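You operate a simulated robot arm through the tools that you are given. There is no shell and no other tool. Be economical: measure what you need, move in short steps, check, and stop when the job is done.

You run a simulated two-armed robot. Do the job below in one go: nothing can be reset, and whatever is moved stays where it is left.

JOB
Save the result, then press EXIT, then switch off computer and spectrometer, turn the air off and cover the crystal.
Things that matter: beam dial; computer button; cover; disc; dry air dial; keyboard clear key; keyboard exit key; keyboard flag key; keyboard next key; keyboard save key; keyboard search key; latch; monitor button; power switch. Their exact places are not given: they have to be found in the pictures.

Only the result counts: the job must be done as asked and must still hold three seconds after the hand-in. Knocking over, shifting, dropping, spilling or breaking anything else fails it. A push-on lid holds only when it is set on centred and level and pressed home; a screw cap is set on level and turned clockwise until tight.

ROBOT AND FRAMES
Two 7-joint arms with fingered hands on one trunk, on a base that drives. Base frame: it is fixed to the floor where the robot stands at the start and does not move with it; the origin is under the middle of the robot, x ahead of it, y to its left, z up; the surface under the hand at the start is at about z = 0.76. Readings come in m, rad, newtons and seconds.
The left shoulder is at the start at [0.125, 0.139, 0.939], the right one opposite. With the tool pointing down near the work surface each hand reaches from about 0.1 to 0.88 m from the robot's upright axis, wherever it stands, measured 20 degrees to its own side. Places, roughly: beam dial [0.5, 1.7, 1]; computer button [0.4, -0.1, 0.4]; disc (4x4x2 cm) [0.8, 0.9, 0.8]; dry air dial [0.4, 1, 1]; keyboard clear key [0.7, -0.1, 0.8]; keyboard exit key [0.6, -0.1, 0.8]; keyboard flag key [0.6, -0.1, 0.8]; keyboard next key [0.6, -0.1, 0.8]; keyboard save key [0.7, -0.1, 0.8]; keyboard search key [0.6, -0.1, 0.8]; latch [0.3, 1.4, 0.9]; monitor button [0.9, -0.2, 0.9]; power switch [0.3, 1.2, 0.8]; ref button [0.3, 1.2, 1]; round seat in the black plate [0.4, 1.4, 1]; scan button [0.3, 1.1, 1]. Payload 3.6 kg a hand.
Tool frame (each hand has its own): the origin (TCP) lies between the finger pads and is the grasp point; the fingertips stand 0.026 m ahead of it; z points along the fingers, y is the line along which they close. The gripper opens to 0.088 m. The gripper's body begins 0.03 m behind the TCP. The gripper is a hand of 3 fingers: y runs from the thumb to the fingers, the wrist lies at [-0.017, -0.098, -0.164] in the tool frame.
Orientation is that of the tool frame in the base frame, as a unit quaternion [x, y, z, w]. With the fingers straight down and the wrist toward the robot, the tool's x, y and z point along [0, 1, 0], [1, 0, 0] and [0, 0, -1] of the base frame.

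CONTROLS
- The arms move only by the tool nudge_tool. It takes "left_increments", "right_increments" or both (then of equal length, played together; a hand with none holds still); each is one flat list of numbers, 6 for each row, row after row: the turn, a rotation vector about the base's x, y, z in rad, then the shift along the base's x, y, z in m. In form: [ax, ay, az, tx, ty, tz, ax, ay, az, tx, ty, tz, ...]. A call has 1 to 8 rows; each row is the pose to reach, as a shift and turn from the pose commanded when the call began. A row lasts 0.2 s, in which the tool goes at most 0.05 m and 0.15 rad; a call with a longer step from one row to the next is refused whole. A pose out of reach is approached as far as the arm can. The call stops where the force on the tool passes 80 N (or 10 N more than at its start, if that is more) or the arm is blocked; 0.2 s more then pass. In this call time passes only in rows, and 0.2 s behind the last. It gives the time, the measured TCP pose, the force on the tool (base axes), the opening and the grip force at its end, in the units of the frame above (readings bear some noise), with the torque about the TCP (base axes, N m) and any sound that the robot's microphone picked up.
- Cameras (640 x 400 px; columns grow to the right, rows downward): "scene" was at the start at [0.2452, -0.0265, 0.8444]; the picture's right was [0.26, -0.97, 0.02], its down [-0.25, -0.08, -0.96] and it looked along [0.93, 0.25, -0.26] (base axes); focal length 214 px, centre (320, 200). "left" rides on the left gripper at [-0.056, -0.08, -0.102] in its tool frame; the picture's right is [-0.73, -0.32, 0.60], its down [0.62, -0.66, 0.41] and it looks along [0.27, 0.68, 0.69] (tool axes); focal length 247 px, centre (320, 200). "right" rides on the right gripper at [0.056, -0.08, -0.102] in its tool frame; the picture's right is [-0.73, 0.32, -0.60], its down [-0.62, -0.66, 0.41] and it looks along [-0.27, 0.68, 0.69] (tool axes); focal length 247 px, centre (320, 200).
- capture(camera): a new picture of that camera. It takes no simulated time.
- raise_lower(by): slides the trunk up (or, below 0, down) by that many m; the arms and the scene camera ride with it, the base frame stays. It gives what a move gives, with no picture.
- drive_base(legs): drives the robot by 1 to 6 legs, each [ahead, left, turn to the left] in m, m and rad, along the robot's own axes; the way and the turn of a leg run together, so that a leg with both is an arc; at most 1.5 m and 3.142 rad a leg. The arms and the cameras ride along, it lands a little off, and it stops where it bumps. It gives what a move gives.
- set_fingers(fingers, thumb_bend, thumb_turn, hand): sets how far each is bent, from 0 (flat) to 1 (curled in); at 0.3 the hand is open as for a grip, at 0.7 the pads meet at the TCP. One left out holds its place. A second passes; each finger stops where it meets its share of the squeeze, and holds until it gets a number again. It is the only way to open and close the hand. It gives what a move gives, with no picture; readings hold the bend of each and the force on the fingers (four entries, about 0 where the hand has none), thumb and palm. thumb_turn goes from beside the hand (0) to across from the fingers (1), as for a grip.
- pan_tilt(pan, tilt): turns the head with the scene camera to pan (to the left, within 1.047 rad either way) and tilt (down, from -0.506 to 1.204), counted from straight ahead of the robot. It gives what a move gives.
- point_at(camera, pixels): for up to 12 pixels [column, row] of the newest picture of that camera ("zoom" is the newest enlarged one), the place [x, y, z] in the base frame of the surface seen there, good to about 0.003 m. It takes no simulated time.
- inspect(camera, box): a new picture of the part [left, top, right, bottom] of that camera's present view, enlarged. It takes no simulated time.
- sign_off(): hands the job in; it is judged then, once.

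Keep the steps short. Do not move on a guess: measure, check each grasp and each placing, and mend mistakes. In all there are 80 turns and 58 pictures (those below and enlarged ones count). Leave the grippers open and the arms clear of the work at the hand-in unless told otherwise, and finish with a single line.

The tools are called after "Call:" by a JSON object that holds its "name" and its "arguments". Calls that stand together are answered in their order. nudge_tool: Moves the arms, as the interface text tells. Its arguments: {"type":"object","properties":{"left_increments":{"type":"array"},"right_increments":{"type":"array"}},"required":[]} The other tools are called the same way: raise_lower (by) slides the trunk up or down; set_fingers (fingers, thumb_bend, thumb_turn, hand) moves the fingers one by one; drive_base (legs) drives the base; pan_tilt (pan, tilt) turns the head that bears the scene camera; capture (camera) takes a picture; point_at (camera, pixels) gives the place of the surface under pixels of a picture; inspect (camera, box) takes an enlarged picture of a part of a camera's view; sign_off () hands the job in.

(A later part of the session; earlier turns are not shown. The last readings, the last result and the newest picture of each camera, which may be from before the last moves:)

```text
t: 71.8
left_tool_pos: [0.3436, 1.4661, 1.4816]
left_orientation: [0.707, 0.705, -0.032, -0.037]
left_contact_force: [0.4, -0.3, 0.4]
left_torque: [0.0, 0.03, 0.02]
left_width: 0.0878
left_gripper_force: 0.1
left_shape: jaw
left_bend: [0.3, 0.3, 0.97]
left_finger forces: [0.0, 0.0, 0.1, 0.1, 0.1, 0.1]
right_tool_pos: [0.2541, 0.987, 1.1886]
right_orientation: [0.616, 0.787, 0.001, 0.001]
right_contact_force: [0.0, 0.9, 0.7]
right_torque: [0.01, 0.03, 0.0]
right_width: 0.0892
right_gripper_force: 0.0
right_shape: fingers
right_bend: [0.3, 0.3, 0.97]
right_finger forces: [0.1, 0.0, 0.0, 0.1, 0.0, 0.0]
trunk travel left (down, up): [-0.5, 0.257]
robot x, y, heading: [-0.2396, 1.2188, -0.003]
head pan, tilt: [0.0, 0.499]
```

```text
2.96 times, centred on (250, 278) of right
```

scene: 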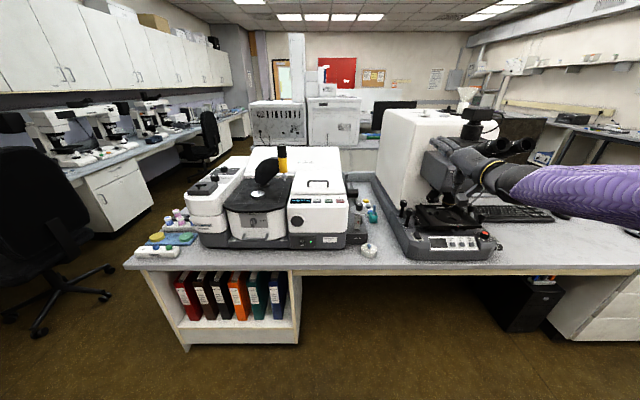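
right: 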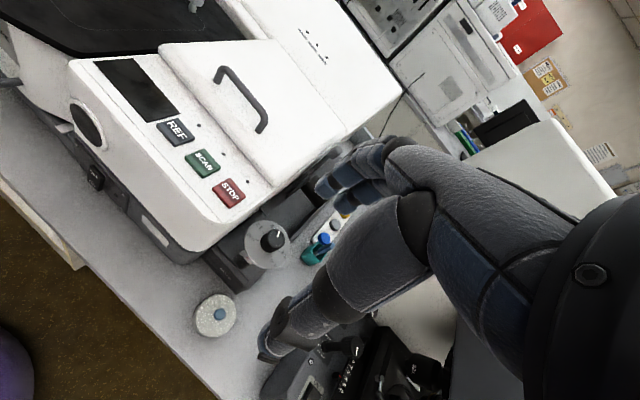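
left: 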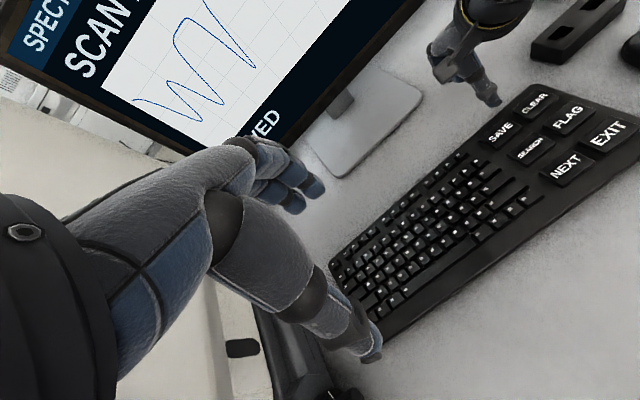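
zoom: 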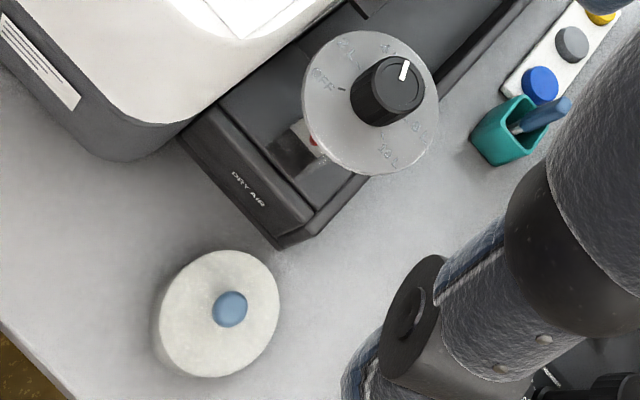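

The dial's plate bears labels (OFF at about (325,80)). I zoom tight to read them.

Call:
{"name": "inspect", "arguments": {"camera": "right", "box": [241, 215, 293, 270]}}

Call:
{"name": "point_at", "arguments": {"camera": "right", "pixels": [[274.5, 238], [278, 233], [272, 237.5], [280, 241], [255, 237.5], [273, 227], [275, 264], [246, 235], [218.5, 314], [219.3, 316], [205, 330], [230, 300]]}}

```text
7.27 times, centred on (267, 242) of right
```

zoom: 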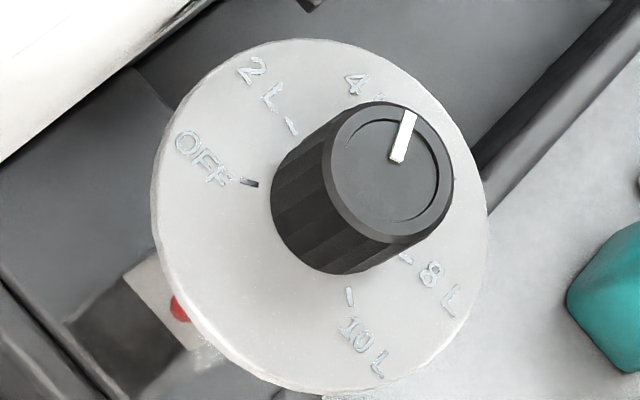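

```text
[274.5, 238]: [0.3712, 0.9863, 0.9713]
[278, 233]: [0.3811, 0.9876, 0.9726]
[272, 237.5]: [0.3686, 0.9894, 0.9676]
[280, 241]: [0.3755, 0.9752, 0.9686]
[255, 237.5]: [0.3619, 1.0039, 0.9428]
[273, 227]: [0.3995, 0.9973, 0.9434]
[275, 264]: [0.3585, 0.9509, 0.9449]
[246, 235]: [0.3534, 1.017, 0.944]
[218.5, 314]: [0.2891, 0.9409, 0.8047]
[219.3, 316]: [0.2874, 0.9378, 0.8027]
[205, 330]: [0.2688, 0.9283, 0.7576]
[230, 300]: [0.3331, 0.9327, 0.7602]
```

Scale runs clockwise OFF-2-4-6-8-10; the pointer is near 4 L, so it must be turned counter-clockwise to OFF. I measure mark positions.

Call:
{"name": "point_at", "arguments": {"camera": "zoom", "pixels": [[250, 183], [292, 127], [405, 258], [350, 297], [408, 120], [398, 157], [392, 165], [155, 190], [485, 220], [300, 42], [340, 392]]}}

```text
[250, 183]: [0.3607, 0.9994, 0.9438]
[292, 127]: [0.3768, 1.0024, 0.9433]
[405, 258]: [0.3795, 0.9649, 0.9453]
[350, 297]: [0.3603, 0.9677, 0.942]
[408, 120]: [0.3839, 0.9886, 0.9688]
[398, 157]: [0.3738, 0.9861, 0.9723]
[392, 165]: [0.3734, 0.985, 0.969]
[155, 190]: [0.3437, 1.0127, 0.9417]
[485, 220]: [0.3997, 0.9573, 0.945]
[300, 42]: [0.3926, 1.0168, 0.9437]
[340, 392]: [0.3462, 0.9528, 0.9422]
```

Dial axis ≈ (0.3705,0.985), OFF at +123°, pointer ≈ +18°: about +105° (counter-clockwise from above) to turn. I move the open right hand above it with yaw about -0.5.

Call:
{"name": "nudge_tool", "arguments": {"right_increments": [0, 0, -0.12, 0.02, 0, -0.02, 0, 0, -0.24, 0.04, 0, -0.04, 0, 0, -0.36, 0.06, 0, -0.06, 0, 0, -0.48, 0.08, 0, -0.08, 0, 0, -0.6, 0.1, 0, -0.1, 0, 0, -0.72, 0.1165, -0.002, -0.12]}}

Call:
{"name": "pan_tilt", "arguments": {"pan": -0.4, "tilt": 0.75}}

Call:
{"name": "capture", "arguments": {"camera": "scene"}}

```text
t: 73.2
left_tool_pos: [0.343, 1.4664, 1.4798]
left_orientation: [0.707, 0.706, -0.032, -0.038]
left_contact_force: [-0.9, 0.1, 0.5]
left_torque: [0.0, 0.0, 0.01]
left_width: 0.0883
left_gripper_force: 0.0
left_shape: jaw
left_bend: [0.3, 0.3, 0.97]
left_finger forces: [0.1, 0.0, 0.0, 0.0, 0.0, 0.1]
right_tool_pos: [0.3687, 0.9865, 1.0699]
right_orientation: [0.855, 0.519, 0.001, 0.001]
right_contact_force: [0.4, 0.1, -0.3]
right_torque: [-0.01, -0.03, -0.02]
right_width: 0.0886
right_gripper_force: 0.0
right_shape: fingers
right_bend: [0.3, 0.3, 0.97]
right_finger forces: [0.0, 0.0, 0.0, 0.1, 0.0, 0.0]
trunk travel left (down, up): [-0.5, 0.257]
robot x, y, heading: [-0.2404, 1.2165, -0.007]
head pan, tilt: [0.0, 0.499]
```

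```text
t: 74.1
left_tool_pos: [0.3435, 1.4661, 1.4801]
left_orientation: [0.707, 0.706, -0.031, -0.037]
left_contact_force: [0.5, 1.0, -0.2]
left_torque: [0.01, -0.01, -0.01]
left_width: 0.0882
left_gripper_force: 0.0
left_shape: jaw
left_bend: [0.3, 0.3, 0.97]
left_finger forces: [0.0, 0.0, 0.1, 0.0, 0.1, 0.0]
right_tool_pos: [0.3686, 0.9857, 1.0695]
right_orientation: [0.854, 0.52, 0.001, 0.001]
right_contact_force: [0.1, -0.1, 0.2]
right_torque: [-0.02, 0.01, 0.0]
right_width: 0.0888
right_gripper_force: 0.0
right_shape: fingers
right_bend: [0.3, 0.3, 0.97]
right_finger forces: [0.0, 0.1, 0.0, 0.0, 0.0, 0.0]
trunk travel left (down, up): [-0.5, 0.257]
robot x, y, heading: [-0.2406, 1.2181, -0.0]
head pan, tilt: [-0.4, 0.75]
```

```text
11 pictures are left
```

scene: 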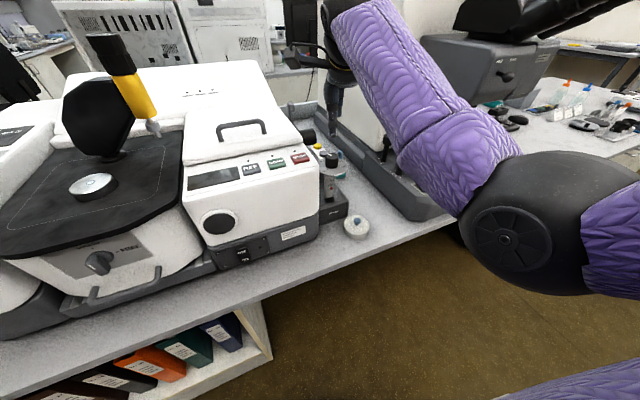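

The hand hangs free over the dial. I lower to TCP z≈0.978.

Call:
{"name": "nudge_tool", "arguments": {"right_increments": [0, 0, 0, 0.001, -0.001, -0.03, 0, 0, 0, 0.002, -0.001, -0.06, 0, 0, 0, 0.002, -0.001, -0.08, 0, 0, 0, 0.002, -0.001, -0.091]}}

Call:
{"name": "inspect", "arguments": {"camera": "scene", "box": [280, 90, 390, 210]}}

```text
t: 75.1
left_tool_pos: [0.3425, 1.4664, 1.4811]
left_orientation: [0.706, 0.706, -0.032, -0.037]
left_contact_force: [0.2, 0.0, 0.4]
left_torque: [-0.03, -0.02, 0.01]
left_width: 0.0878
left_gripper_force: 0.1
left_shape: jaw
left_bend: [0.3, 0.3, 0.97]
left_finger forces: [0.1, 0.0, 0.0, 0.0, 0.0, 0.0]
right_tool_pos: [0.3718, 0.9845, 0.9786]
right_orientation: [0.854, 0.52, 0.001, 0.001]
right_contact_force: [-0.6, 0.7, 0.5]
right_torque: [-0.03, 0.0, -0.04]
right_width: 0.0888
right_gripper_force: 0.1
right_shape: fingers
right_bend: [0.3, 0.3, 0.97]
right_finger forces: [0.1, 0.0, 0.0, 0.1, 0.0, 0.0]
trunk travel left (down, up): [-0.5, 0.257]
robot x, y, heading: [-0.2375, 1.2208, -0.006]
head pan, tilt: [-0.4, 0.75]
```

```text
3.33 times, centred on (335, 150) of scene
```

zoom: 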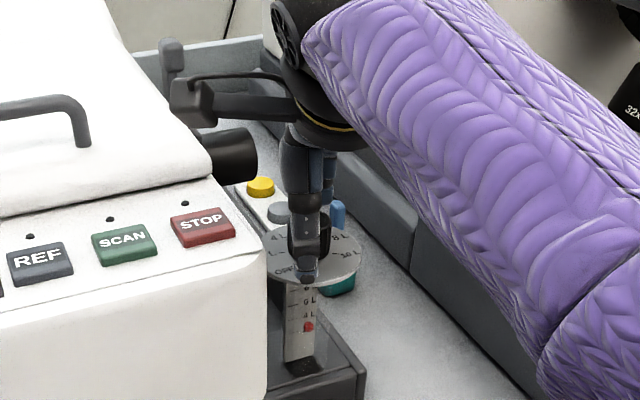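

Thumb in front and fingers behind the knob, no contact. I close the grip.

Call:
{"name": "set_fingers", "arguments": {"hand": "right", "fingers": 0.65, "thumb_bend": 0.65}}

```text
t: 76.1
left_tool_pos: [0.3439, 1.4657, 1.4815]
left_orientation: [0.707, 0.705, -0.031, -0.037]
left_contact_force: [1.1, -0.9, -0.4]
left_torque: [0.01, -0.01, 0.0]
left_width: 0.088
left_gripper_force: 0.1
left_shape: jaw
left_bend: [0.3, 0.3, 0.97]
left_finger forces: [0.1, 0.0, 0.0, 0.0, 0.0, 0.0]
right_tool_pos: [0.3714, 0.9833, 0.9788]
right_orientation: [0.855, 0.519, 0.0, 0.001]
right_contact_force: [2.9, -2.4, -0.5]
right_torque: [-0.01, -0.08, 0.0]
right_width: 0.0269
right_gripper_force: 6.5
right_shape: fingers
right_bend: [0.6, 0.59, 1.0]
right_finger forces: [3.1, 5.1, 0.0, 0.1, 5.4, 0.1]
trunk travel left (down, up): [-0.5, 0.257]
robot x, y, heading: [-0.2427, 1.2215, -0.006]
head pan, tilt: [-0.4, 0.75]
```

The knob is gripped (width 0.027, 3–5 N per finger). I turn +1.1 rad about z in small rows.

Call:
{"name": "nudge_tool", "arguments": {"right_increments": [0, 0, 0.14, 0, 0, 0, 0, 0, 0.28, 0, 0, 0, 0, 0, 0.42, 0, 0, 0, 0, 0, 0.56, 0, 0, 0, 0, 0, 0.7, 0, 0, 0, 0, 0, 0.84, 0, 0, 0, 0, 0, 0.98, 0, 0, 0, 0, 0, 1.12, 0, 0, 0]}}

Call:
{"name": "inspect", "arguments": {"camera": "scene", "box": [300, 140, 360, 200]}}

```text
t: 77.9
left_tool_pos: [0.3438, 1.4658, 1.4809]
left_orientation: [0.707, 0.705, -0.031, -0.038]
left_contact_force: [0.1, 0.6, -0.1]
left_torque: [-0.01, 0.04, 0.0]
left_width: 0.0879
left_gripper_force: 0.0
left_shape: jaw
left_bend: [0.3, 0.3, 0.97]
left_finger forces: [0.1, 0.1, 0.0, 0.0, 0.1, 0.0]
right_tool_pos: [0.3718, 0.985, 0.9783]
right_orientation: [0.446, 0.895, 0.0, 0.0]
right_contact_force: [3.7, -2.3, 1.0]
right_torque: [-0.09, -0.09, 0.01]
right_width: 0.0265
right_gripper_force: 7.4
right_shape: fingers
right_bend: [0.6, 0.59, 1.0]
right_finger forces: [1.9, 6.3, 0.0, 0.1, 6.3, 0.0]
trunk travel left (down, up): [-0.5, 0.257]
robot x, y, heading: [-0.2396, 1.2207, -0.002]
head pan, tilt: [-0.4, 0.75]
```

```text
6.67 times, centred on (330, 170) of scene
```

zoom: 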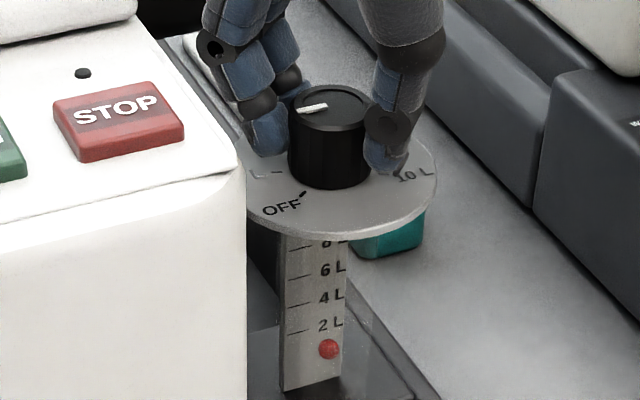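

The ball dropped below 2 L; pointer near 2 L. About 0.7 rad remains. I go on with 0.36 rad first, watching the force.

Call:
{"name": "nudge_tool", "arguments": {"right_increments": [0, 0, 0.12, 0, 0, 0, 0, 0, 0.24, 0, 0, 0, 0, 0, 0.36, 0, 0, 0]}}

```text
t: 78.7
left_tool_pos: [0.3434, 1.466, 1.481]
left_orientation: [0.707, 0.705, -0.032, -0.037]
left_contact_force: [-0.2, -0.7, -0.3]
left_torque: [-0.02, -0.03, 0.05]
left_width: 0.088
left_gripper_force: 0.0
left_shape: jaw
left_bend: [0.3, 0.3, 0.97]
left_finger forces: [0.1, 0.0, 0.0, 0.0, 0.0, 0.0]
right_tool_pos: [0.372, 0.9838, 0.9792]
right_orientation: [0.28, 0.96, 0.0, 0.0]
right_contact_force: [3.7, -1.5, 1.0]
right_torque: [-0.02, -0.07, -0.02]
right_width: 0.0271
right_gripper_force: 7.6
right_shape: fingers
right_bend: [0.6, 0.59, 1.0]
right_finger forces: [2.0, 6.2, 0.1, 0.0, 6.4, 0.0]
trunk travel left (down, up): [-0.5, 0.257]
robot x, y, heading: [-0.2388, 1.2222, -0.007]
head pan, tilt: [-0.4, 0.75]
```

Forces unchanged. I go the remaining 0.36 rad and look.

Call:
{"name": "nudge_tool", "arguments": {"right_increments": [0, 0, 0.12, 0, 0, 0, 0, 0, 0.24, 0, 0, 0, 0, 0, 0.36, 0, 0, 0]}}

Call:
{"name": "inspect", "arguments": {"camera": "scene", "box": [300, 140, 360, 200]}}

```text
t: 79.5
left_tool_pos: [0.3413, 1.4652, 1.4819]
left_orientation: [0.707, 0.705, -0.032, -0.036]
left_contact_force: [-0.1, 0.0, -0.1]
left_torque: [0.04, -0.02, -0.05]
left_width: 0.0881
left_gripper_force: 0.1
left_shape: jaw
left_bend: [0.3, 0.3, 0.97]
left_finger forces: [0.0, 0.0, 0.0, 0.1, 0.1, 0.1]
right_tool_pos: [0.3463, 0.9885, 0.9854]
right_orientation: [0.101, 0.995, 0.001, -0.001]
right_contact_force: [-1.3, 2.4, 1.2]
right_torque: [0.02, 0.02, 0.03]
right_width: 0.0144
right_gripper_force: 0.8
right_shape: fingers
right_bend: [0.64, 0.65, 1.0]
right_finger forces: [0.0, 2.2, 0.0, 0.1, 0.0, 0.0]
right hand out of reach, approached as far as the arm can: row 2, 3
trunk travel left (down, up): [-0.5, 0.257]
robot x, y, heading: [-0.2397, 1.2199, -0.003]
head pan, tilt: [-0.4, 0.75]
```

```text
6.67 times, centred on (330, 170) of scene
```

zoom: 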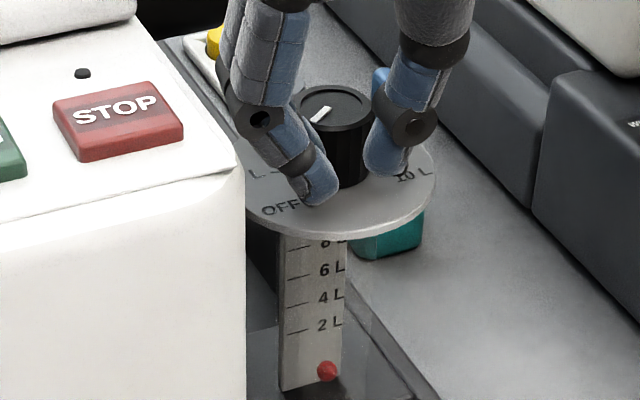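

The wrist reached its limit and slipped off, but the ball is at the bottom. I measure the pointer line and the OFF tick.

Call:
{"name": "point_at", "arguments": {"camera": "zoom", "pixels": [[329, 107], [313, 122], [321, 114], [340, 102], [368, 102], [303, 98], [338, 124], [338, 86], [297, 196]]}}

Call:
{"name": "set_fingers", "arguments": {"hand": "right", "fingers": 0.3, "thumb_bend": 0.3}}

```text
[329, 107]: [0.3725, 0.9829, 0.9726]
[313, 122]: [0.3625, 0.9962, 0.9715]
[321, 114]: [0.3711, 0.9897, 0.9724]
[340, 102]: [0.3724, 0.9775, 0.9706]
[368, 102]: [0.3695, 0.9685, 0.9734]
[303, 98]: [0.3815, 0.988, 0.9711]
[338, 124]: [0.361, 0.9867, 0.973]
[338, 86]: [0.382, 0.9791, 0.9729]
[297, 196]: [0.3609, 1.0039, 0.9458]
```

```text
t: 80.5
left_tool_pos: [0.3432, 1.4611, 1.4815]
left_orientation: [0.707, 0.705, -0.032, -0.038]
left_contact_force: [0.7, 0.4, -0.5]
left_torque: [0.01, 0.03, 0.03]
left_width: 0.088
left_gripper_force: 0.1
left_shape: jaw
left_bend: [0.3, 0.3, 0.97]
left_finger forces: [0.0, 0.0, 0.1, 0.0, 0.0, 0.0]
right_tool_pos: [0.347, 0.9812, 0.9815]
right_orientation: [0.105, 0.994, -0.002, -0.002]
right_contact_force: [-5.0, -26.5, -8.7]
right_torque: [-0.08, -0.08, 0.29]
right_width: 0.0799
right_gripper_force: 13.2
right_shape: fingers
right_bend: [0.39, 0.3, 0.98]
right_finger forces: [26.5, 0.0, 0.0, 0.1, 0.0, 0.0]
trunk travel left (down, up): [-0.5, 0.257]
robot x, y, heading: [-0.2426, 1.2234, -0.009]
head pan, tilt: [-0.4, 0.75]
```

Pointer is at about 125° = OFF, ball at the bottom. Opening pressed one finger against the spectrometer side (26 N), so I move away and up at once.

Call:
{"name": "nudge_tool", "arguments": {"right_increments": [0, 0, 0, 0, -0.015, 0.03, 0, 0, 0, 0, -0.02, 0.07, 0, 0, 0, -0.02, -0.02, 0.11, 0, 0, 0, -0.05, -0.02, 0.14]}}

Call:
{"name": "inspect", "arguments": {"camera": "scene", "box": [300, 140, 380, 245]}}

```text
t: 81.5
left_tool_pos: [0.3416, 1.4659, 1.4819]
left_orientation: [0.707, 0.706, -0.032, -0.037]
left_contact_force: [-0.5, 0.1, 0.2]
left_torque: [-0.01, 0.02, 0.01]
left_width: 0.088
left_gripper_force: 0.0
left_shape: jaw
left_bend: [0.3, 0.3, 0.97]
left_finger forces: [0.0, 0.0, 0.0, 0.0, 0.0, 0.1]
right_tool_pos: [0.2987, 0.9679, 1.1248]
right_orientation: [0.103, 0.995, 0.001, 0.0]
right_contact_force: [-0.4, 0.1, 0.4]
right_torque: [-0.01, 0.02, -0.02]
right_width: 0.0878
right_gripper_force: 0.1
right_shape: fingers
right_bend: [0.3, 0.3, 0.98]
right_finger forces: [0.0, 0.1, 0.0, 0.1, 0.0, 0.0]
trunk travel left (down, up): [-0.5, 0.257]
robot x, y, heading: [-0.2438, 1.2223, -0.004]
head pan, tilt: [-0.4, 0.75]
```

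```text
3.81 times, centred on (340, 192) of scene
```

zoom: 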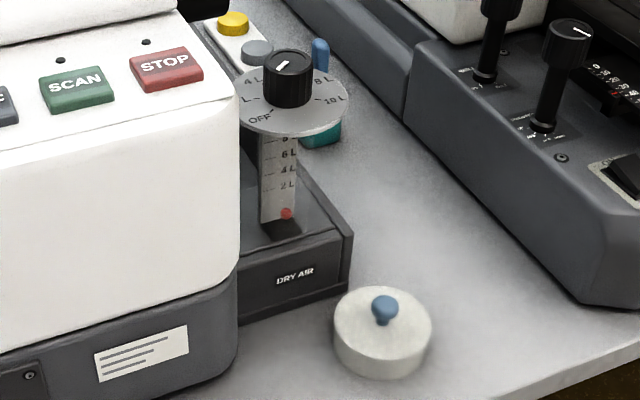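

Dial at OFF, everything in place. Now I measure the lid in this zoom.

Call:
{"name": "point_at", "arguments": {"camera": "zoom", "pixels": [[384, 303], [376, 301], [394, 302], [384, 297], [384, 318], [338, 322], [428, 320], [383, 292], [378, 350], [400, 345], [355, 300], [415, 300]]}}

```text
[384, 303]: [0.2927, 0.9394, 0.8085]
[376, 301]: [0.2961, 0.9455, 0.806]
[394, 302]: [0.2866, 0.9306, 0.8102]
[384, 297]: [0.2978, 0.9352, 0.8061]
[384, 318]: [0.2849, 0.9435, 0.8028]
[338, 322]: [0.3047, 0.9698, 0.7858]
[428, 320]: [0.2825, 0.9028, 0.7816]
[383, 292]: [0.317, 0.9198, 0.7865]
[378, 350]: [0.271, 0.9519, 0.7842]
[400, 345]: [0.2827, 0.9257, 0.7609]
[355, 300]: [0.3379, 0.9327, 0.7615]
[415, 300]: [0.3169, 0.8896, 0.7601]
```

Lid centre ≈ (0.2925,0.938), knob top 0.809. I turn the hand back to a natural yaw and come above the knob.

Call:
{"name": "nudge_tool", "arguments": {"right_increments": [0, 0, -0.14, 0, -0.004, 0, 0, 0, -0.28, -0.001, -0.008, 0, 0, 0, -0.42, -0.002, -0.012, 0, 0, 0, -0.56, -0.003, -0.016, -0.02, 0, 0, -0.7, -0.004, -0.02, -0.05, 0, 0, -0.84, -0.005, -0.025, -0.08, 0, 0, -0.98, -0.006, -0.03, -0.11, 0, 0, -1.12, -0.006, -0.03, -0.14]}}

Call:
{"name": "nudge_tool", "arguments": {"right_increments": [0, 0, -0.1, 0, 0, -0.04, 0, 0, -0.2, 0, 0, -0.08, 0, 0, -0.2, 0, 0, -0.11]}}

```text
t: 83.3
left_tool_pos: [0.3432, 1.4671, 1.4812]
left_orientation: [0.706, 0.706, -0.031, -0.037]
left_contact_force: [-0.3, -0.3, 0.8]
left_torque: [-0.02, 0.03, -0.01]
left_width: 0.0882
left_gripper_force: 0.1
left_shape: jaw
left_bend: [0.3, 0.3, 0.97]
left_finger forces: [0.1, 0.0, 0.1, 0.0, 0.0, 0.1]
right_tool_pos: [0.2928, 0.9392, 0.9837]
right_orientation: [0.617, 0.787, 0.002, 0.001]
right_contact_force: [0.1, 0.2, -0.5]
right_torque: [0.01, 0.0, 0.01]
right_width: 0.0878
right_gripper_force: 0.0
right_shape: fingers
right_bend: [0.3, 0.3, 0.98]
right_finger forces: [0.0, 0.0, 0.0, 0.0, 0.0, 0.0]
trunk travel left (down, up): [-0.5, 0.257]
robot x, y, heading: [-0.2389, 1.22, -0.002]
head pan, tilt: [-0.4, 0.75]
```

```text
t: 83.8
left_tool_pos: [0.3422, 1.4656, 1.4799]
left_orientation: [0.708, 0.704, -0.032, -0.039]
left_contact_force: [0.9, -0.6, -0.3]
left_torque: [0.03, 0.04, 0.01]
left_width: 0.0879
left_gripper_force: 0.0
left_shape: jaw
left_bend: [0.3, 0.3, 0.97]
left_finger forces: [0.0, 0.1, 0.0, 0.1, 0.0, 0.0]
right_tool_pos: [0.3113, 0.9429, 0.9618]
right_orientation: [0.663, 0.747, 0.034, 0.024]
right_contact_force: [-9.7, 1.4, 25.6]
right_torque: [0.42, -1.26, 0.27]
right_width: 0.0891
right_gripper_force: 13.3
right_shape: fingers
right_bend: [0.3, 0.3, 0.98]
right_finger forces: [26.2, 0.1, 0.0, 0.0, 0.0, 0.1]
trunk travel left (down, up): [-0.5, 0.257]
robot x, y, heading: [-0.2437, 1.2158, -0.006]
head pan, tilt: [-0.4, 0.75]
stopped in row 2 (right hand): the force on the tool passed its limit at 90 N (the readings are from after the stop); the commanded pose is now the measured one
```

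A finger touched the clear plate of the air dial; I lift off, level the hand, and move it right (y≈0.89), then check the dial.

Call:
{"name": "nudge_tool", "arguments": {"right_increments": [0, 0, 0, -0.01, -0.005, 0.03, -0.019, 0.081, -0.1, -0.019, -0.015, 0.06, -0.019, 0.081, -0.1, -0.019, -0.053, 0.06]}}

Call:
{"name": "inspect", "arguments": {"camera": "scene", "box": [300, 140, 380, 245]}}

Call:
{"name": "point_at", "arguments": {"camera": "zoom", "pixels": [[276, 69], [286, 61], [270, 110], [300, 128], [240, 110], [346, 105], [384, 303], [340, 322], [428, 320], [355, 350], [405, 355], [383, 340]]}}

```text
t: 84.6
left_tool_pos: [0.342, 1.4642, 1.4825]
left_orientation: [0.707, 0.706, -0.032, -0.038]
left_contact_force: [0.0, -0.5, 0.5]
left_torque: [0.0, 0.01, -0.01]
left_width: 0.0882
left_gripper_force: 0.0
left_shape: jaw
left_bend: [0.3, 0.3, 0.97]
left_finger forces: [0.1, 0.0, 0.0, 0.0, 0.1, 0.0]
right_tool_pos: [0.2874, 0.8869, 1.0163]
right_orientation: [0.701, 0.713, -0.009, -0.004]
right_contact_force: [0.1, 0.4, -0.6]
right_torque: [0.01, 0.01, -0.01]
right_width: 0.0883
right_gripper_force: 0.0
right_shape: fingers
right_bend: [0.3, 0.3, 0.98]
right_finger forces: [0.0, 0.0, 0.0, 0.1, 0.0, 0.0]
trunk travel left (down, up): [-0.5, 0.257]
robot x, y, heading: [-0.2409, 1.2187, -0.009]
head pan, tilt: [-0.4, 0.75]
```

```text
3.81 times, centred on (340, 192) of scene
```

zoom: 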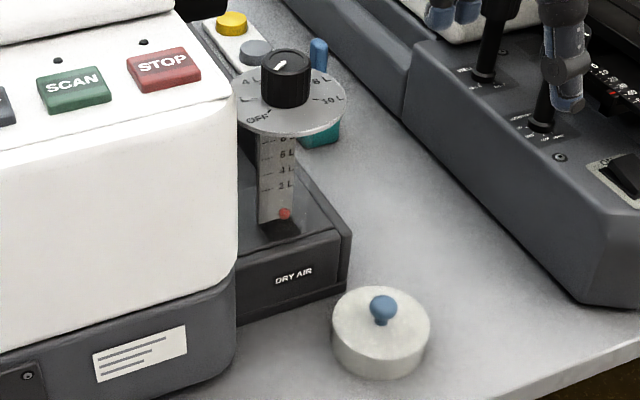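

```text
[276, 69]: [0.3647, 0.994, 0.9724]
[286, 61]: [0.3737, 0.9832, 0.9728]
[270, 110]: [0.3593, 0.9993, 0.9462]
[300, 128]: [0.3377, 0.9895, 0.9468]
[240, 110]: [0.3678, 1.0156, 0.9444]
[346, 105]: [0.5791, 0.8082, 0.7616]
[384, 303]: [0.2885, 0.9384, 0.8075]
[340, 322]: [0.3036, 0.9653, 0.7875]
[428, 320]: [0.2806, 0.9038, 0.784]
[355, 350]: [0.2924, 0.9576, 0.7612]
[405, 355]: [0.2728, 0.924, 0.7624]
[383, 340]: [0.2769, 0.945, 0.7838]
```

Dial still at OFF, nothing moved. I lower at y≈0.887 beside the lid to z≈0.824, then slide left so the knob comes between thumb and fingers.

Call:
{"name": "nudge_tool", "arguments": {"right_increments": [0, 0, 0, 0.001, 0, -0.045, 0, 0, 0, 0.002, 0, -0.09, 0, 0, 0, 0.003, 0, -0.135, 0, 0, 0, 0.004, 0, -0.17, 0, 0, 0, 0.004, 0, -0.19]}}

Call:
{"name": "nudge_tool", "arguments": {"right_increments": [0, 0, 0, 0, 0.02, 0, 0, 0, 0, 0, 0.04, 0, 0, 0, 0, 0, 0.051, 0]}}

Call:
{"name": "inspect", "arguments": {"camera": "scene", "box": [310, 170, 400, 255]}}

```text
t: 85.8
left_tool_pos: [0.3438, 1.4663, 1.4809]
left_orientation: [0.707, 0.706, -0.032, -0.037]
left_contact_force: [0.4, 0.6, 0.0]
left_torque: [0.02, 0.01, -0.01]
left_width: 0.0877
left_gripper_force: 0.0
left_shape: jaw
left_bend: [0.3, 0.3, 0.97]
left_finger forces: [0.0, 0.1, 0.0, 0.0, 0.0, 0.0]
right_tool_pos: [0.2925, 0.8883, 0.8256]
right_orientation: [0.701, 0.713, -0.008, -0.003]
right_contact_force: [0.1, -0.4, 0.5]
right_torque: [-0.02, 0.01, 0.01]
right_width: 0.0884
right_gripper_force: 0.1
right_shape: fingers
right_bend: [0.3, 0.3, 0.98]
right_finger forces: [0.0, 0.0, 0.0, 0.1, 0.0, 0.1]
trunk travel left (down, up): [-0.5, 0.257]
robot x, y, heading: [-0.241, 1.2211, -0.009]
head pan, tilt: [-0.4, 0.75]
```

```text
t: 86.6
left_tool_pos: [0.3427, 1.4572, 1.4826]
left_orientation: [0.708, 0.704, -0.029, -0.039]
left_contact_force: [-1.0, -1.0, 0.1]
left_torque: [-0.01, 0.0, -0.02]
left_width: 0.0884
left_gripper_force: 0.1
left_shape: jaw
left_bend: [0.3, 0.3, 0.97]
left_finger forces: [0.1, 0.1, 0.0, 0.1, 0.1, 0.0]
right_tool_pos: [0.2922, 0.9183, 0.8263]
right_orientation: [0.708, 0.706, -0.014, 0.002]
right_contact_force: [-2.9, -52.2, 7.1]
right_torque: [0.0, -0.36, -2.73]
right_width: 0.0882
right_gripper_force: 23.9
right_shape: fingers
right_bend: [0.3, 0.3, 0.98]
right_finger forces: [47.6, 0.0, 0.1, 0.1, 0.0, 0.0]
trunk travel left (down, up): [-0.5, 0.257]
robot x, y, heading: [-0.2396, 1.2172, -0.007]
head pan, tilt: [-0.4, 0.75]
```

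```text
4.71 times, centred on (355, 212) of scene
```

zoom: 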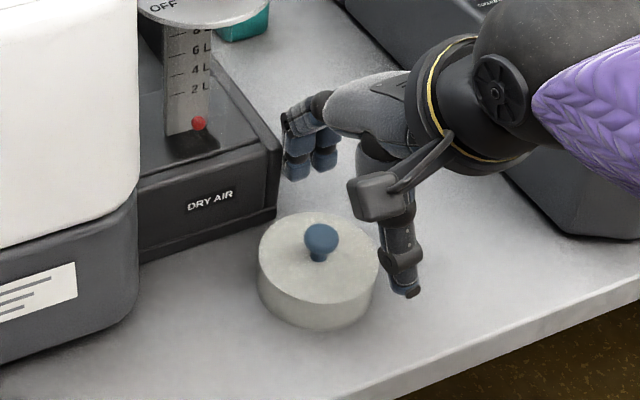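

The open finger pressed against the dry-air box's corner (x≈0.345). I step back right, narrow the hand (fingers 0.5, thumb 0.45), and slide in again.

Call:
{"name": "nudge_tool", "arguments": {"right_increments": [0, 0, 0, 0, -0.03, 0]}}

Call:
{"name": "set_fingers", "arguments": {"hand": "right", "fingers": 0.5, "thumb_bend": 0.42}}

```text
t: 87.0
left_tool_pos: [0.3419, 1.4699, 1.4806]
left_orientation: [0.706, 0.707, -0.033, -0.036]
left_contact_force: [-0.7, 1.1, -0.4]
left_torque: [-0.01, 0.02, -0.01]
left_width: 0.0879
left_gripper_force: 0.0
left_shape: jaw
left_bend: [0.3, 0.3, 0.97]
left_finger forces: [0.0, 0.0, 0.0, 0.1, 0.1, 0.1]
right_tool_pos: [0.2916, 0.9152, 0.8246]
right_orientation: [0.698, 0.716, -0.008, -0.003]
right_contact_force: [-1.9, -1.6, 1.9]
right_torque: [0.01, -0.07, -0.13]
right_width: 0.0877
right_gripper_force: 1.3
right_shape: fingers
right_bend: [0.3, 0.3, 0.98]
right_finger forces: [3.1, 0.0, 0.0, 0.0, 0.1, 0.1]
trunk travel left (down, up): [-0.5, 0.257]
robot x, y, heading: [-0.2427, 1.2214, -0.005]
head pan, tilt: [-0.4, 0.75]
```

```text
t: 88.0
left_tool_pos: [0.3433, 1.4653, 1.4816]
left_orientation: [0.707, 0.705, -0.032, -0.037]
left_contact_force: [0.1, 0.5, 0.1]
left_torque: [0.02, 0.02, 0.03]
left_width: 0.088
left_gripper_force: 0.0
left_shape: jaw
left_bend: [0.3, 0.3, 0.97]
left_finger forces: [0.0, 0.0, 0.1, 0.0, 0.1, 0.0]
right_tool_pos: [0.2915, 0.9092, 0.8258]
right_orientation: [0.701, 0.713, -0.009, -0.003]
right_contact_force: [-0.2, -1.1, -0.2]
right_torque: [-0.01, 0.02, -0.02]
right_width: 0.0546
right_gripper_force: 0.0
right_shape: fingers
right_bend: [0.5, 0.42, 0.99]
right_finger forces: [0.0, 0.1, 0.0, 0.0, 0.0, 0.0]
trunk travel left (down, up): [-0.5, 0.257]
robot x, y, heading: [-0.2398, 1.2213, -0.009]
head pan, tilt: [-0.4, 0.75]
```

Opening is 0.055 now. I slide left to y≈0.938 in small steps.

Call:
{"name": "nudge_tool", "arguments": {"right_increments": [0, 0, 0, 0, 0.01, 0, 0, 0, 0, 0, 0.02, 0, 0, 0, 0, 0, 0.029, 0]}}

```text
t: 88.8
left_tool_pos: [0.3437, 1.4652, 1.4811]
left_orientation: [0.707, 0.705, -0.032, -0.037]
left_contact_force: [0.3, 0.1, -0.9]
left_torque: [0.0, 0.01, -0.02]
left_width: 0.0879
left_gripper_force: 0.1
left_shape: jaw
left_bend: [0.3, 0.3, 0.97]
left_finger forces: [0.1, 0.0, 0.1, 0.1, 0.0, 0.0]
right_tool_pos: [0.293, 0.9392, 0.8246]
right_orientation: [0.701, 0.713, -0.008, -0.003]
right_contact_force: [-0.7, -0.3, 0.2]
right_torque: [-0.04, 0.01, 0.01]
right_width: 0.0543
right_gripper_force: 0.0
right_shape: fingers
right_bend: [0.5, 0.42, 0.99]
right_finger forces: [0.0, 0.1, 0.0, 0.0, 0.1, 0.0]
trunk travel left (down, up): [-0.5, 0.257]
robot x, y, heading: [-0.2396, 1.2196, -0.01]
head pan, tilt: [-0.4, 0.75]
```

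Free. I lower 1 cm and close on the knob.

Call:
{"name": "nudge_tool", "arguments": {"right_increments": [0, 0, 0, -0.001, -0.001, -0.01]}}

Call:
{"name": "set_fingers", "arguments": {"hand": "right", "fingers": 0.72, "thumb_bend": 0.72}}

Call:
{"name": "inspect", "arguments": {"camera": "scene", "box": [310, 170, 400, 255]}}

```text
t: 89.2
left_tool_pos: [0.3428, 1.4657, 1.481]
left_orientation: [0.707, 0.706, -0.032, -0.037]
left_contact_force: [-0.2, -0.5, 0.3]
left_torque: [0.01, 0.04, 0.01]
left_width: 0.0881
left_gripper_force: 0.1
left_shape: jaw
left_bend: [0.3, 0.3, 0.97]
left_finger forces: [0.1, 0.1, 0.0, 0.0, 0.0, 0.0]
right_tool_pos: [0.2908, 0.9364, 0.816]
right_orientation: [0.701, 0.714, -0.007, -0.002]
right_contact_force: [0.0, -0.7, 2.1]
right_torque: [0.03, -0.09, 0.0]
right_width: 0.0539
right_gripper_force: 2.1
right_shape: fingers
right_bend: [0.5, 0.42, 0.99]
right_finger forces: [2.7, 0.3, 0.0, 0.0, 0.0, 0.1]
trunk travel left (down, up): [-0.5, 0.257]
robot x, y, heading: [-0.2407, 1.2177, -0.006]
head pan, tilt: [-0.4, 0.75]
```

```text
t: 90.2
left_tool_pos: [0.3427, 1.4652, 1.4806]
left_orientation: [0.707, 0.706, -0.032, -0.036]
left_contact_force: [-0.3, 0.1, -0.5]
left_torque: [-0.01, 0.01, 0.0]
left_width: 0.0879
left_gripper_force: 0.2
left_shape: jaw
left_bend: [0.3, 0.3, 0.97]
left_finger forces: [0.0, 0.0, 0.0, 0.0, 0.0, 0.0]
right_tool_pos: [0.2909, 0.9371, 0.8158]
right_orientation: [0.701, 0.713, -0.009, -0.003]
right_contact_force: [0.5, -0.6, 0.4]
right_torque: [-0.05, 0.0, 0.03]
right_width: 0.0111
right_gripper_force: 8.3
right_shape: fingers
right_bend: [0.71, 0.65, 1.0]
right_finger forces: [6.8, 2.2, 0.1, 0.0, 7.9, 0.0]
trunk travel left (down, up): [-0.5, 0.257]
robot x, y, heading: [-0.239, 1.22, -0.011]
head pan, tilt: [-0.4, 0.75]
```

```text
4.71 times, centred on (355, 212) of scene
```

zoom: 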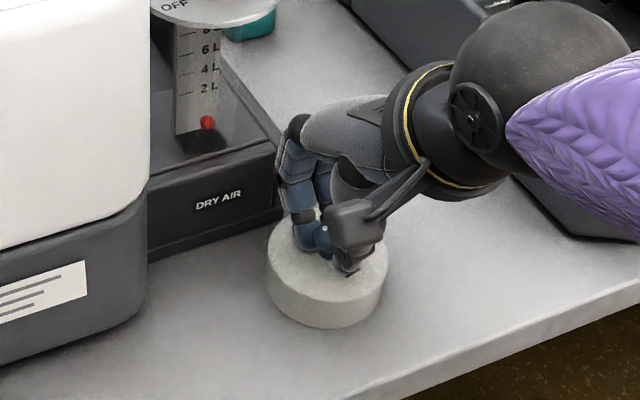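

Gripped (7–8 N, width 0.011). I measure the lid rim relative to the TCP (0.2909,0.9371).

Call:
{"name": "point_at", "arguments": {"camera": "zoom", "pixels": [[269, 262], [384, 264], [300, 290], [340, 298], [365, 288], [278, 240], [375, 240], [280, 285], [320, 320], [300, 270]]}}

```text
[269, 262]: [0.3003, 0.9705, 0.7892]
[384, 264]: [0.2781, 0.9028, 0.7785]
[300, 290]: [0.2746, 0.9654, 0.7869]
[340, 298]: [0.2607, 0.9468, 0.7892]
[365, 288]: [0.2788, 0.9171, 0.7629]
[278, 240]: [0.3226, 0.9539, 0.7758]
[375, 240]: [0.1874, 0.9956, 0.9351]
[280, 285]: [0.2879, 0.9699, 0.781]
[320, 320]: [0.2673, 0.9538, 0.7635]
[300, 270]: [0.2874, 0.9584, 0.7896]
```

Lid centre agrees with the TCP within ~2 mm, bottom about 0.055 below it. I lift 1 cm, step right away from the dial, and lift high.

Call:
{"name": "nudge_tool", "arguments": {"right_increments": [0, 0, 0, 0, 0, 0.012, 0, 0, 0, -0.005, -0.03, 0.02, 0, 0, 0, -0.01, -0.05, 0.055, 0, 0, 0, -0.01, -0.05, 0.1, 0, 0, 0, -0.01, -0.05, 0.15, 0, 0, 0, -0.01, -0.05, 0.2, 0, 0, 0, -0.01, -0.05, 0.25, 0, 0, 0, -0.01, -0.05, 0.3]}}

Call:
{"name": "nudge_tool", "arguments": {"right_increments": [0, 0, 0, 0, 0.02, 0.04, 0, 0, 0, 0, 0.05, 0.06]}}

```text
t: 92.0
left_tool_pos: [0.3425, 1.4654, 1.4808]
left_orientation: [0.707, 0.706, -0.032, -0.036]
left_contact_force: [-0.3, -0.7, 0.5]
left_torque: [-0.03, 0.0, 0.0]
left_width: 0.0879
left_gripper_force: 0.0
left_shape: jaw
left_bend: [0.3, 0.3, 0.97]
left_finger forces: [0.0, 0.0, 0.1, 0.0, 0.0, 0.0]
right_tool_pos: [0.2817, 0.8851, 1.1159]
right_orientation: [0.701, 0.713, -0.008, -0.003]
right_contact_force: [-0.5, -0.7, -1.1]
right_torque: [-0.01, 0.01, -0.03]
right_width: 0.0106
right_gripper_force: 8.5
right_shape: fingers
right_bend: [0.71, 0.65, 1.0]
right_finger forces: [6.7, 2.0, 0.0, 0.1, 7.9, 0.1]
trunk travel left (down, up): [-0.5, 0.257]
robot x, y, heading: [-0.2393, 1.2159, -0.006]
head pan, tilt: [-0.4, 0.75]
```

```text
t: 92.6
left_tool_pos: [0.3429, 1.4658, 1.4806]
left_orientation: [0.707, 0.706, -0.032, -0.037]
left_contact_force: [-0.1, 0.2, -0.3]
left_torque: [-0.03, 0.02, 0.0]
left_width: 0.0881
left_gripper_force: 0.0
left_shape: jaw
left_bend: [0.3, 0.3, 0.97]
left_finger forces: [0.0, 0.0, 0.0, 0.0, 0.1, 0.1]
right_tool_pos: [0.2813, 0.9368, 1.1768]
right_orientation: [0.7, 0.714, -0.009, -0.003]
right_contact_force: [0.4, 0.5, 0.3]
right_torque: [-0.01, 0.01, -0.02]
right_width: 0.0102
right_gripper_force: 8.2
right_shape: fingers
right_bend: [0.71, 0.65, 1.0]
right_finger forces: [6.7, 1.8, 0.0, 0.0, 7.8, 0.0]
trunk travel left (down, up): [-0.5, 0.257]
robot x, y, heading: [-0.2412, 1.2207, -0.004]
head pan, tilt: [-0.4, 0.75]
```

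Still gripped. I drive left 0.47 and turn the head toward the crystal.

Call:
{"name": "drive_base", "arguments": {"legs": [[0, 0.47, 0]]}}

Call:
{"name": "pan_tilt", "arguments": {"pan": -0.5, "tilt": 0.7}}

Call:
{"name": "capture", "arguments": {"camera": "scene"}}

```text
t: 95.4
left_tool_pos: [0.3457, 1.9377, 1.4814]
left_orientation: [0.707, 0.705, -0.032, -0.037]
left_contact_force: [1.0, 1.1, -0.4]
left_torque: [0.0, 0.0, -0.02]
left_width: 0.0881
left_gripper_force: 0.1
left_shape: jaw
left_bend: [0.3, 0.3, 0.97]
left_finger forces: [0.1, 0.0, 0.1, 0.1, 0.0, 0.1]
right_tool_pos: [0.2846, 1.4074, 1.1764]
right_orientation: [0.701, 0.713, -0.009, -0.002]
right_contact_force: [0.9, 0.4, 1.1]
right_torque: [0.0, 0.0, -0.01]
right_width: 0.0104
right_gripper_force: 8.8
right_shape: fingers
right_bend: [0.71, 0.65, 1.0]
right_finger forces: [6.7, 1.9, 0.0, 0.0, 7.8, 0.0]
trunk travel left (down, up): [-0.5, 0.257]
robot x, y, heading: [-0.2362, 1.6885, -0.006]
head pan, tilt: [-0.4, 0.75]
```

```text
t: 96.1
left_tool_pos: [0.3462, 1.936, 1.4821]
left_orientation: [0.708, 0.705, -0.031, -0.038]
left_contact_force: [0.1, -0.2, -0.2]
left_torque: [0.01, -0.02, -0.01]
left_width: 0.0879
left_gripper_force: 0.1
left_shape: jaw
left_bend: [0.3, 0.3, 0.97]
left_finger forces: [0.1, 0.1, 0.0, 0.0, 0.0, 0.0]
right_tool_pos: [0.2841, 1.4067, 1.1754]
right_orientation: [0.7, 0.714, -0.008, -0.003]
right_contact_force: [-0.9, 0.2, -0.1]
right_torque: [0.02, 0.01, 0.01]
right_width: 0.0105
right_gripper_force: 8.3
right_shape: fingers
right_bend: [0.71, 0.65, 1.0]
right_finger forces: [6.6, 1.9, 0.0, 0.1, 7.9, 0.0]
trunk travel left (down, up): [-0.5, 0.257]
robot x, y, heading: [-0.2358, 1.6903, -0.005]
head pan, tilt: [-0.499, 0.7]
```

```text
3 pictures are left
```

scene: 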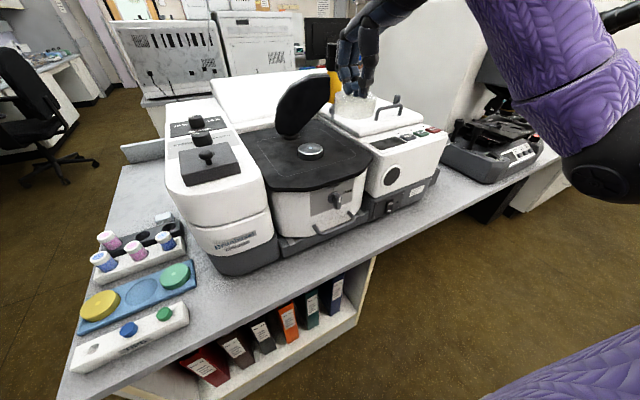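

The lid is in the hand at (355,105), crystal at (310,151). I measure both.

Call:
{"name": "point_at", "arguments": {"camera": "scene", "pixels": [[310, 149], [300, 149], [321, 150], [310, 144], [310, 153], [303, 153], [317, 153], [337, 97], [372, 103], [354, 105], [345, 104], [365, 105]]}}

Call:
{"name": "inspect", "arguments": {"camera": "scene", "box": [280, 60, 400, 170]}}

```text
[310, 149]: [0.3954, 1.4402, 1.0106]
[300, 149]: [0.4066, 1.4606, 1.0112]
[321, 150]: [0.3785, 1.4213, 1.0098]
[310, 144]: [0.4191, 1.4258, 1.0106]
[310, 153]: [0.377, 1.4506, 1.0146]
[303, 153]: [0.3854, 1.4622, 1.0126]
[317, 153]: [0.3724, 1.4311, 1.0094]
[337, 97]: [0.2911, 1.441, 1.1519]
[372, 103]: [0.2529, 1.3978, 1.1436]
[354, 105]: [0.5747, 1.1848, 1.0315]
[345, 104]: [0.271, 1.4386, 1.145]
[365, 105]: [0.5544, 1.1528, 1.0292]
```

```text
3.64 times, centred on (340, 115) of scene
```

zoom: 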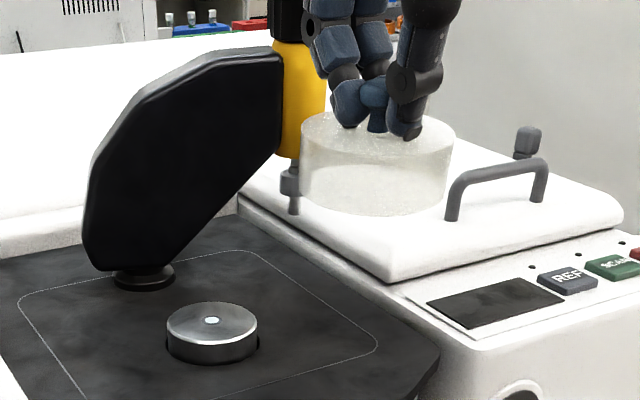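

The lid is translucent and level. I refine the crystal centre and lid rim in this zoom.

Call:
{"name": "point_at", "arguments": {"camera": "zoom", "pixels": [[212, 321], [170, 323], [254, 323], [212, 305], [212, 338], [180, 335], [244, 335], [302, 150], [453, 150], [330, 205], [420, 208], [378, 140]]}}

```text
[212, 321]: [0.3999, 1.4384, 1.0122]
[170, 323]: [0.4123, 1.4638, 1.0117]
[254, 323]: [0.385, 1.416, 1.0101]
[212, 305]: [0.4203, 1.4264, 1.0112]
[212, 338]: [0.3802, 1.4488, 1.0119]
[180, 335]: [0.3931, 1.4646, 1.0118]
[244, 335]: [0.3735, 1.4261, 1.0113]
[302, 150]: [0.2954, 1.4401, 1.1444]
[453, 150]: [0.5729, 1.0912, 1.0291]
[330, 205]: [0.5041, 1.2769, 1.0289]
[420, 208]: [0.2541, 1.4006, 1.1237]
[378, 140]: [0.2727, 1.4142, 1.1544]
```

Crystal centre ≈ (0.399,1.4365). I move over it at the present height, then lower to just above (TCP z≈1.08).

Call:
{"name": "nudge_tool", "arguments": {"right_increments": [0.006, 0.01, 0, 0.038, 0.01, 0, 0.012, 0.02, 0, 0.077, 0.02, 0, 0.012, 0.02, 0, 0.115, 0.03, 0, 0.012, 0.02, 0, 0.115, 0.03, -0.04, 0.012, 0.02, 0, 0.115, 0.03, -0.08, 0.012, 0.02, 0, 0.115, 0.03, -0.092]}}

```text
t: 97.5
left_tool_pos: [0.3464, 1.9365, 1.4799]
left_orientation: [0.707, 0.705, -0.031, -0.038]
left_contact_force: [-0.6, -0.2, -0.4]
left_torque: [-0.04, -0.01, -0.02]
left_width: 0.0882
left_gripper_force: 0.0
left_shape: jaw
left_bend: [0.3, 0.3, 0.97]
left_finger forces: [0.0, 0.0, 0.0, 0.0, 0.0, 0.0]
right_tool_pos: [0.3994, 1.4376, 1.085]
right_orientation: [0.701, 0.713, -0.011, -0.014]
right_contact_force: [0.4, -0.5, -0.1]
right_torque: [-0.02, 0.02, -0.01]
right_width: 0.0105
right_gripper_force: 8.2
right_shape: fingers
right_bend: [0.71, 0.65, 1.0]
right_finger forces: [6.9, 2.0, 0.1, 0.0, 7.7, 0.0]
trunk travel left (down, up): [-0.5, 0.257]
robot x, y, heading: [-0.2399, 1.6892, -0.007]
head pan, tilt: [-0.499, 0.7]
```

I added a small tilt that was not needed; I undo it so the lid stays level, then look closely.

Call:
{"name": "nudge_tool", "arguments": {"right_increments": [-0.012, -0.02, 0, 0, -0.001, 0]}}

Call:
{"name": "inspect", "arguments": {"camera": "scene", "box": [265, 90, 355, 180]}}

```text
t: 97.9
left_tool_pos: [0.3465, 1.9365, 1.4811]
left_orientation: [0.707, 0.705, -0.031, -0.037]
left_contact_force: [0.0, 0.6, 0.2]
left_torque: [0.02, -0.03, 0.02]
left_width: 0.0882
left_gripper_force: 0.0
left_shape: jaw
left_bend: [0.3, 0.3, 0.97]
left_finger forces: [0.0, 0.1, 0.0, 0.1, 0.1, 0.1]
right_tool_pos: [0.4005, 1.436, 1.0843]
right_orientation: [0.701, 0.713, -0.008, -0.003]
right_contact_force: [0.5, -0.5, -0.5]
right_torque: [0.02, 0.01, -0.02]
right_width: 0.0104
right_gripper_force: 7.5
right_shape: fingers
right_bend: [0.71, 0.65, 1.0]
right_finger forces: [6.9, 2.0, 0.0, 0.0, 7.8, 0.0]
trunk travel left (down, up): [-0.5, 0.257]
robot x, y, heading: [-0.2364, 1.6928, -0.009]
head pan, tilt: [-0.499, 0.7]
```

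```text
4.44 times, centred on (310, 135) of scene
```

zoom: 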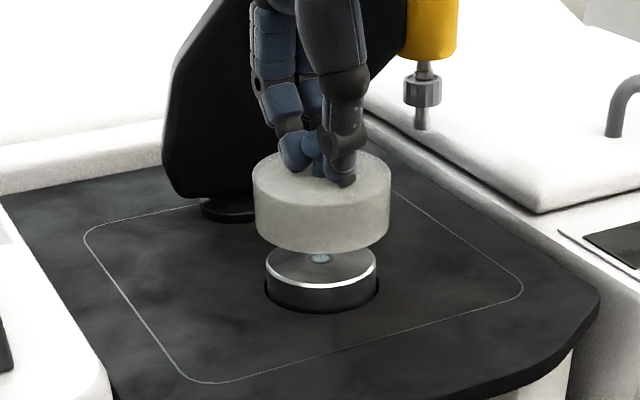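

Laterally the lid and crystal align in the picture (both centred at column 321). I check the depth direction by measuring front faces and rims.

Call:
{"name": "point_at", "arguments": {"camera": "zoom", "pixels": [[321, 235], [321, 242], [315, 228], [328, 228], [321, 296], [321, 300], [314, 294], [328, 294], [262, 205], [380, 205], [321, 258], [290, 230]]}}

```text
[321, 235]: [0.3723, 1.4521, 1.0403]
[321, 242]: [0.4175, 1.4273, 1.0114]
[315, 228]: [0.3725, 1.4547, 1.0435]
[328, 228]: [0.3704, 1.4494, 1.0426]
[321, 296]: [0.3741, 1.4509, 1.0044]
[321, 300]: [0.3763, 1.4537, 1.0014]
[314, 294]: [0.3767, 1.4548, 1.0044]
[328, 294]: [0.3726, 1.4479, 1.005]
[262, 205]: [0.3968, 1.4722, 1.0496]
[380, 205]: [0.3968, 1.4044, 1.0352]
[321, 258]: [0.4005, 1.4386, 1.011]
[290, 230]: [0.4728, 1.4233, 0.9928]
```

The lid sits about 4–5 mm too far along the view. I correct by (-0.003,+0.002) and lower gently to contact height.

Call:
{"name": "nudge_tool", "arguments": {"right_increments": [0, 0, 0, -0.003, 0.002, 0, 0, 0, 0, -0.003, 0.002, -0.012, 0, 0, 0, -0.003, 0.002, -0.018, 0, 0, 0, -0.003, 0.002, -0.022]}}

```text
t: 98.9
left_tool_pos: [0.3465, 1.9353, 1.4797]
left_orientation: [0.708, 0.705, -0.032, -0.038]
left_contact_force: [0.7, 0.4, 0.1]
left_torque: [-0.02, -0.01, 0.02]
left_width: 0.088
left_gripper_force: 0.0
left_shape: jaw
left_bend: [0.3, 0.3, 0.97]
left_finger forces: [0.1, 0.0, 0.1, 0.0, 0.0, 0.0]
right_tool_pos: [0.3964, 1.4387, 1.0619]
right_orientation: [0.701, 0.713, -0.008, -0.003]
right_contact_force: [-0.5, -0.3, 0.5]
right_torque: [0.06, 0.0, -0.02]
right_width: 0.0101
right_gripper_force: 8.7
right_shape: fingers
right_bend: [0.71, 0.65, 1.0]
right_finger forces: [7.5, 2.0, 0.0, 0.0, 8.0, 0.1]
trunk travel left (down, up): [-0.5, 0.257]
robot x, y, heading: [-0.2391, 1.6909, -0.006]
head pan, tilt: [-0.499, 0.7]
```

No contact force at z=1.062. I go down further in 3–4 mm steps.

Call:
{"name": "nudge_tool", "arguments": {"right_increments": [0, 0, 0, 0, 0, -0.004, 0, 0, 0, 0, 0, -0.007]}}

```text
t: 99.5
left_tool_pos: [0.3462, 1.9351, 1.4803]
left_orientation: [0.708, 0.705, -0.032, -0.038]
left_contact_force: [-0.3, 0.0, 1.3]
left_torque: [0.02, 0.02, 0.02]
left_width: 0.0879
left_gripper_force: 0.0
left_shape: jaw
left_bend: [0.3, 0.3, 0.97]
left_finger forces: [0.0, 0.0, 0.0, 0.1, 0.1, 0.1]
right_tool_pos: [0.3968, 1.4381, 1.0535]
right_orientation: [0.701, 0.713, -0.009, -0.004]
right_contact_force: [0.4, 0.4, 0.6]
right_torque: [0.01, -0.01, 0.0]
right_width: 0.0097
right_gripper_force: 13.4
right_shape: fingers
right_bend: [0.71, 0.65, 1.0]
right_finger forces: [13.1, 5.5, 0.0, 0.0, 7.3, 0.0]
trunk travel left (down, up): [-0.5, 0.257]
robot x, y, heading: [-0.238, 1.6924, -0.008]
head pan, tilt: [-0.499, 0.7]
```

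Finger loads rise: the lid touches. I press on 5 mm.

Call:
{"name": "nudge_tool", "arguments": {"right_increments": [0, 0, 0, 0, 0, -0.003, 0, 0, 0, 0, 0, -0.006]}}

```text
t: 100.1
left_tool_pos: [0.3451, 1.9355, 1.4801]
left_orientation: [0.708, 0.705, -0.032, -0.037]
left_contact_force: [0.8, 0.0, 0.4]
left_torque: [-0.04, -0.01, 0.0]
left_width: 0.0882
left_gripper_force: 0.0
left_shape: jaw
left_bend: [0.3, 0.3, 0.97]
left_finger forces: [0.0, 0.1, 0.1, 0.0, 0.1, 0.0]
right_tool_pos: [0.3978, 1.4372, 1.0509]
right_orientation: [0.701, 0.713, -0.007, -0.002]
right_contact_force: [2.9, -0.6, 2.2]
right_torque: [0.05, -0.07, 0.04]
right_width: 0.0098
right_gripper_force: 14.7
right_shape: fingers
right_bend: [0.71, 0.65, 1.0]
right_finger forces: [15.2, 7.2, 0.1, 0.1, 6.9, 0.0]
trunk travel left (down, up): [-0.5, 0.257]
robot x, y, heading: [-0.2381, 1.6912, -0.009]
head pan, tilt: [-0.499, 0.7]
```

It stands at z=1.051, which matches the seated height. I press a bit harder to make sure.

Call:
{"name": "nudge_tool", "arguments": {"right_increments": [0, 0, 0, 0, 0, -0.006, 0, 0, 0, 0, 0, -0.012]}}

```text
t: 100.7
left_tool_pos: [0.3421, 1.937, 1.4839]
left_orientation: [0.707, 0.706, -0.031, -0.036]
left_contact_force: [-0.3, 0.2, 0.3]
left_torque: [0.03, -0.02, 0.0]
left_width: 0.0879
left_gripper_force: 0.1
left_shape: jaw
left_bend: [0.3, 0.3, 0.97]
left_finger forces: [0.0, 0.0, 0.0, 0.0, 0.0, 0.0]
right_tool_pos: [0.398, 1.4382, 1.0468]
right_orientation: [0.701, 0.713, -0.001, 0.003]
right_contact_force: [0.0, -2.6, 37.0]
right_torque: [0.05, 0.79, -0.03]
right_width: 0.0113
right_gripper_force: 28.7
right_shape: fingers
right_bend: [0.67, 0.69, 1.0]
right_finger forces: [9.4, 5.4, 0.0, 0.0, 42.4, 0.0]
trunk travel left (down, up): [-0.5, 0.257]
robot x, y, heading: [-0.2358, 1.6898, -0.01]
head pan, tilt: [-0.499, 0.7]
```

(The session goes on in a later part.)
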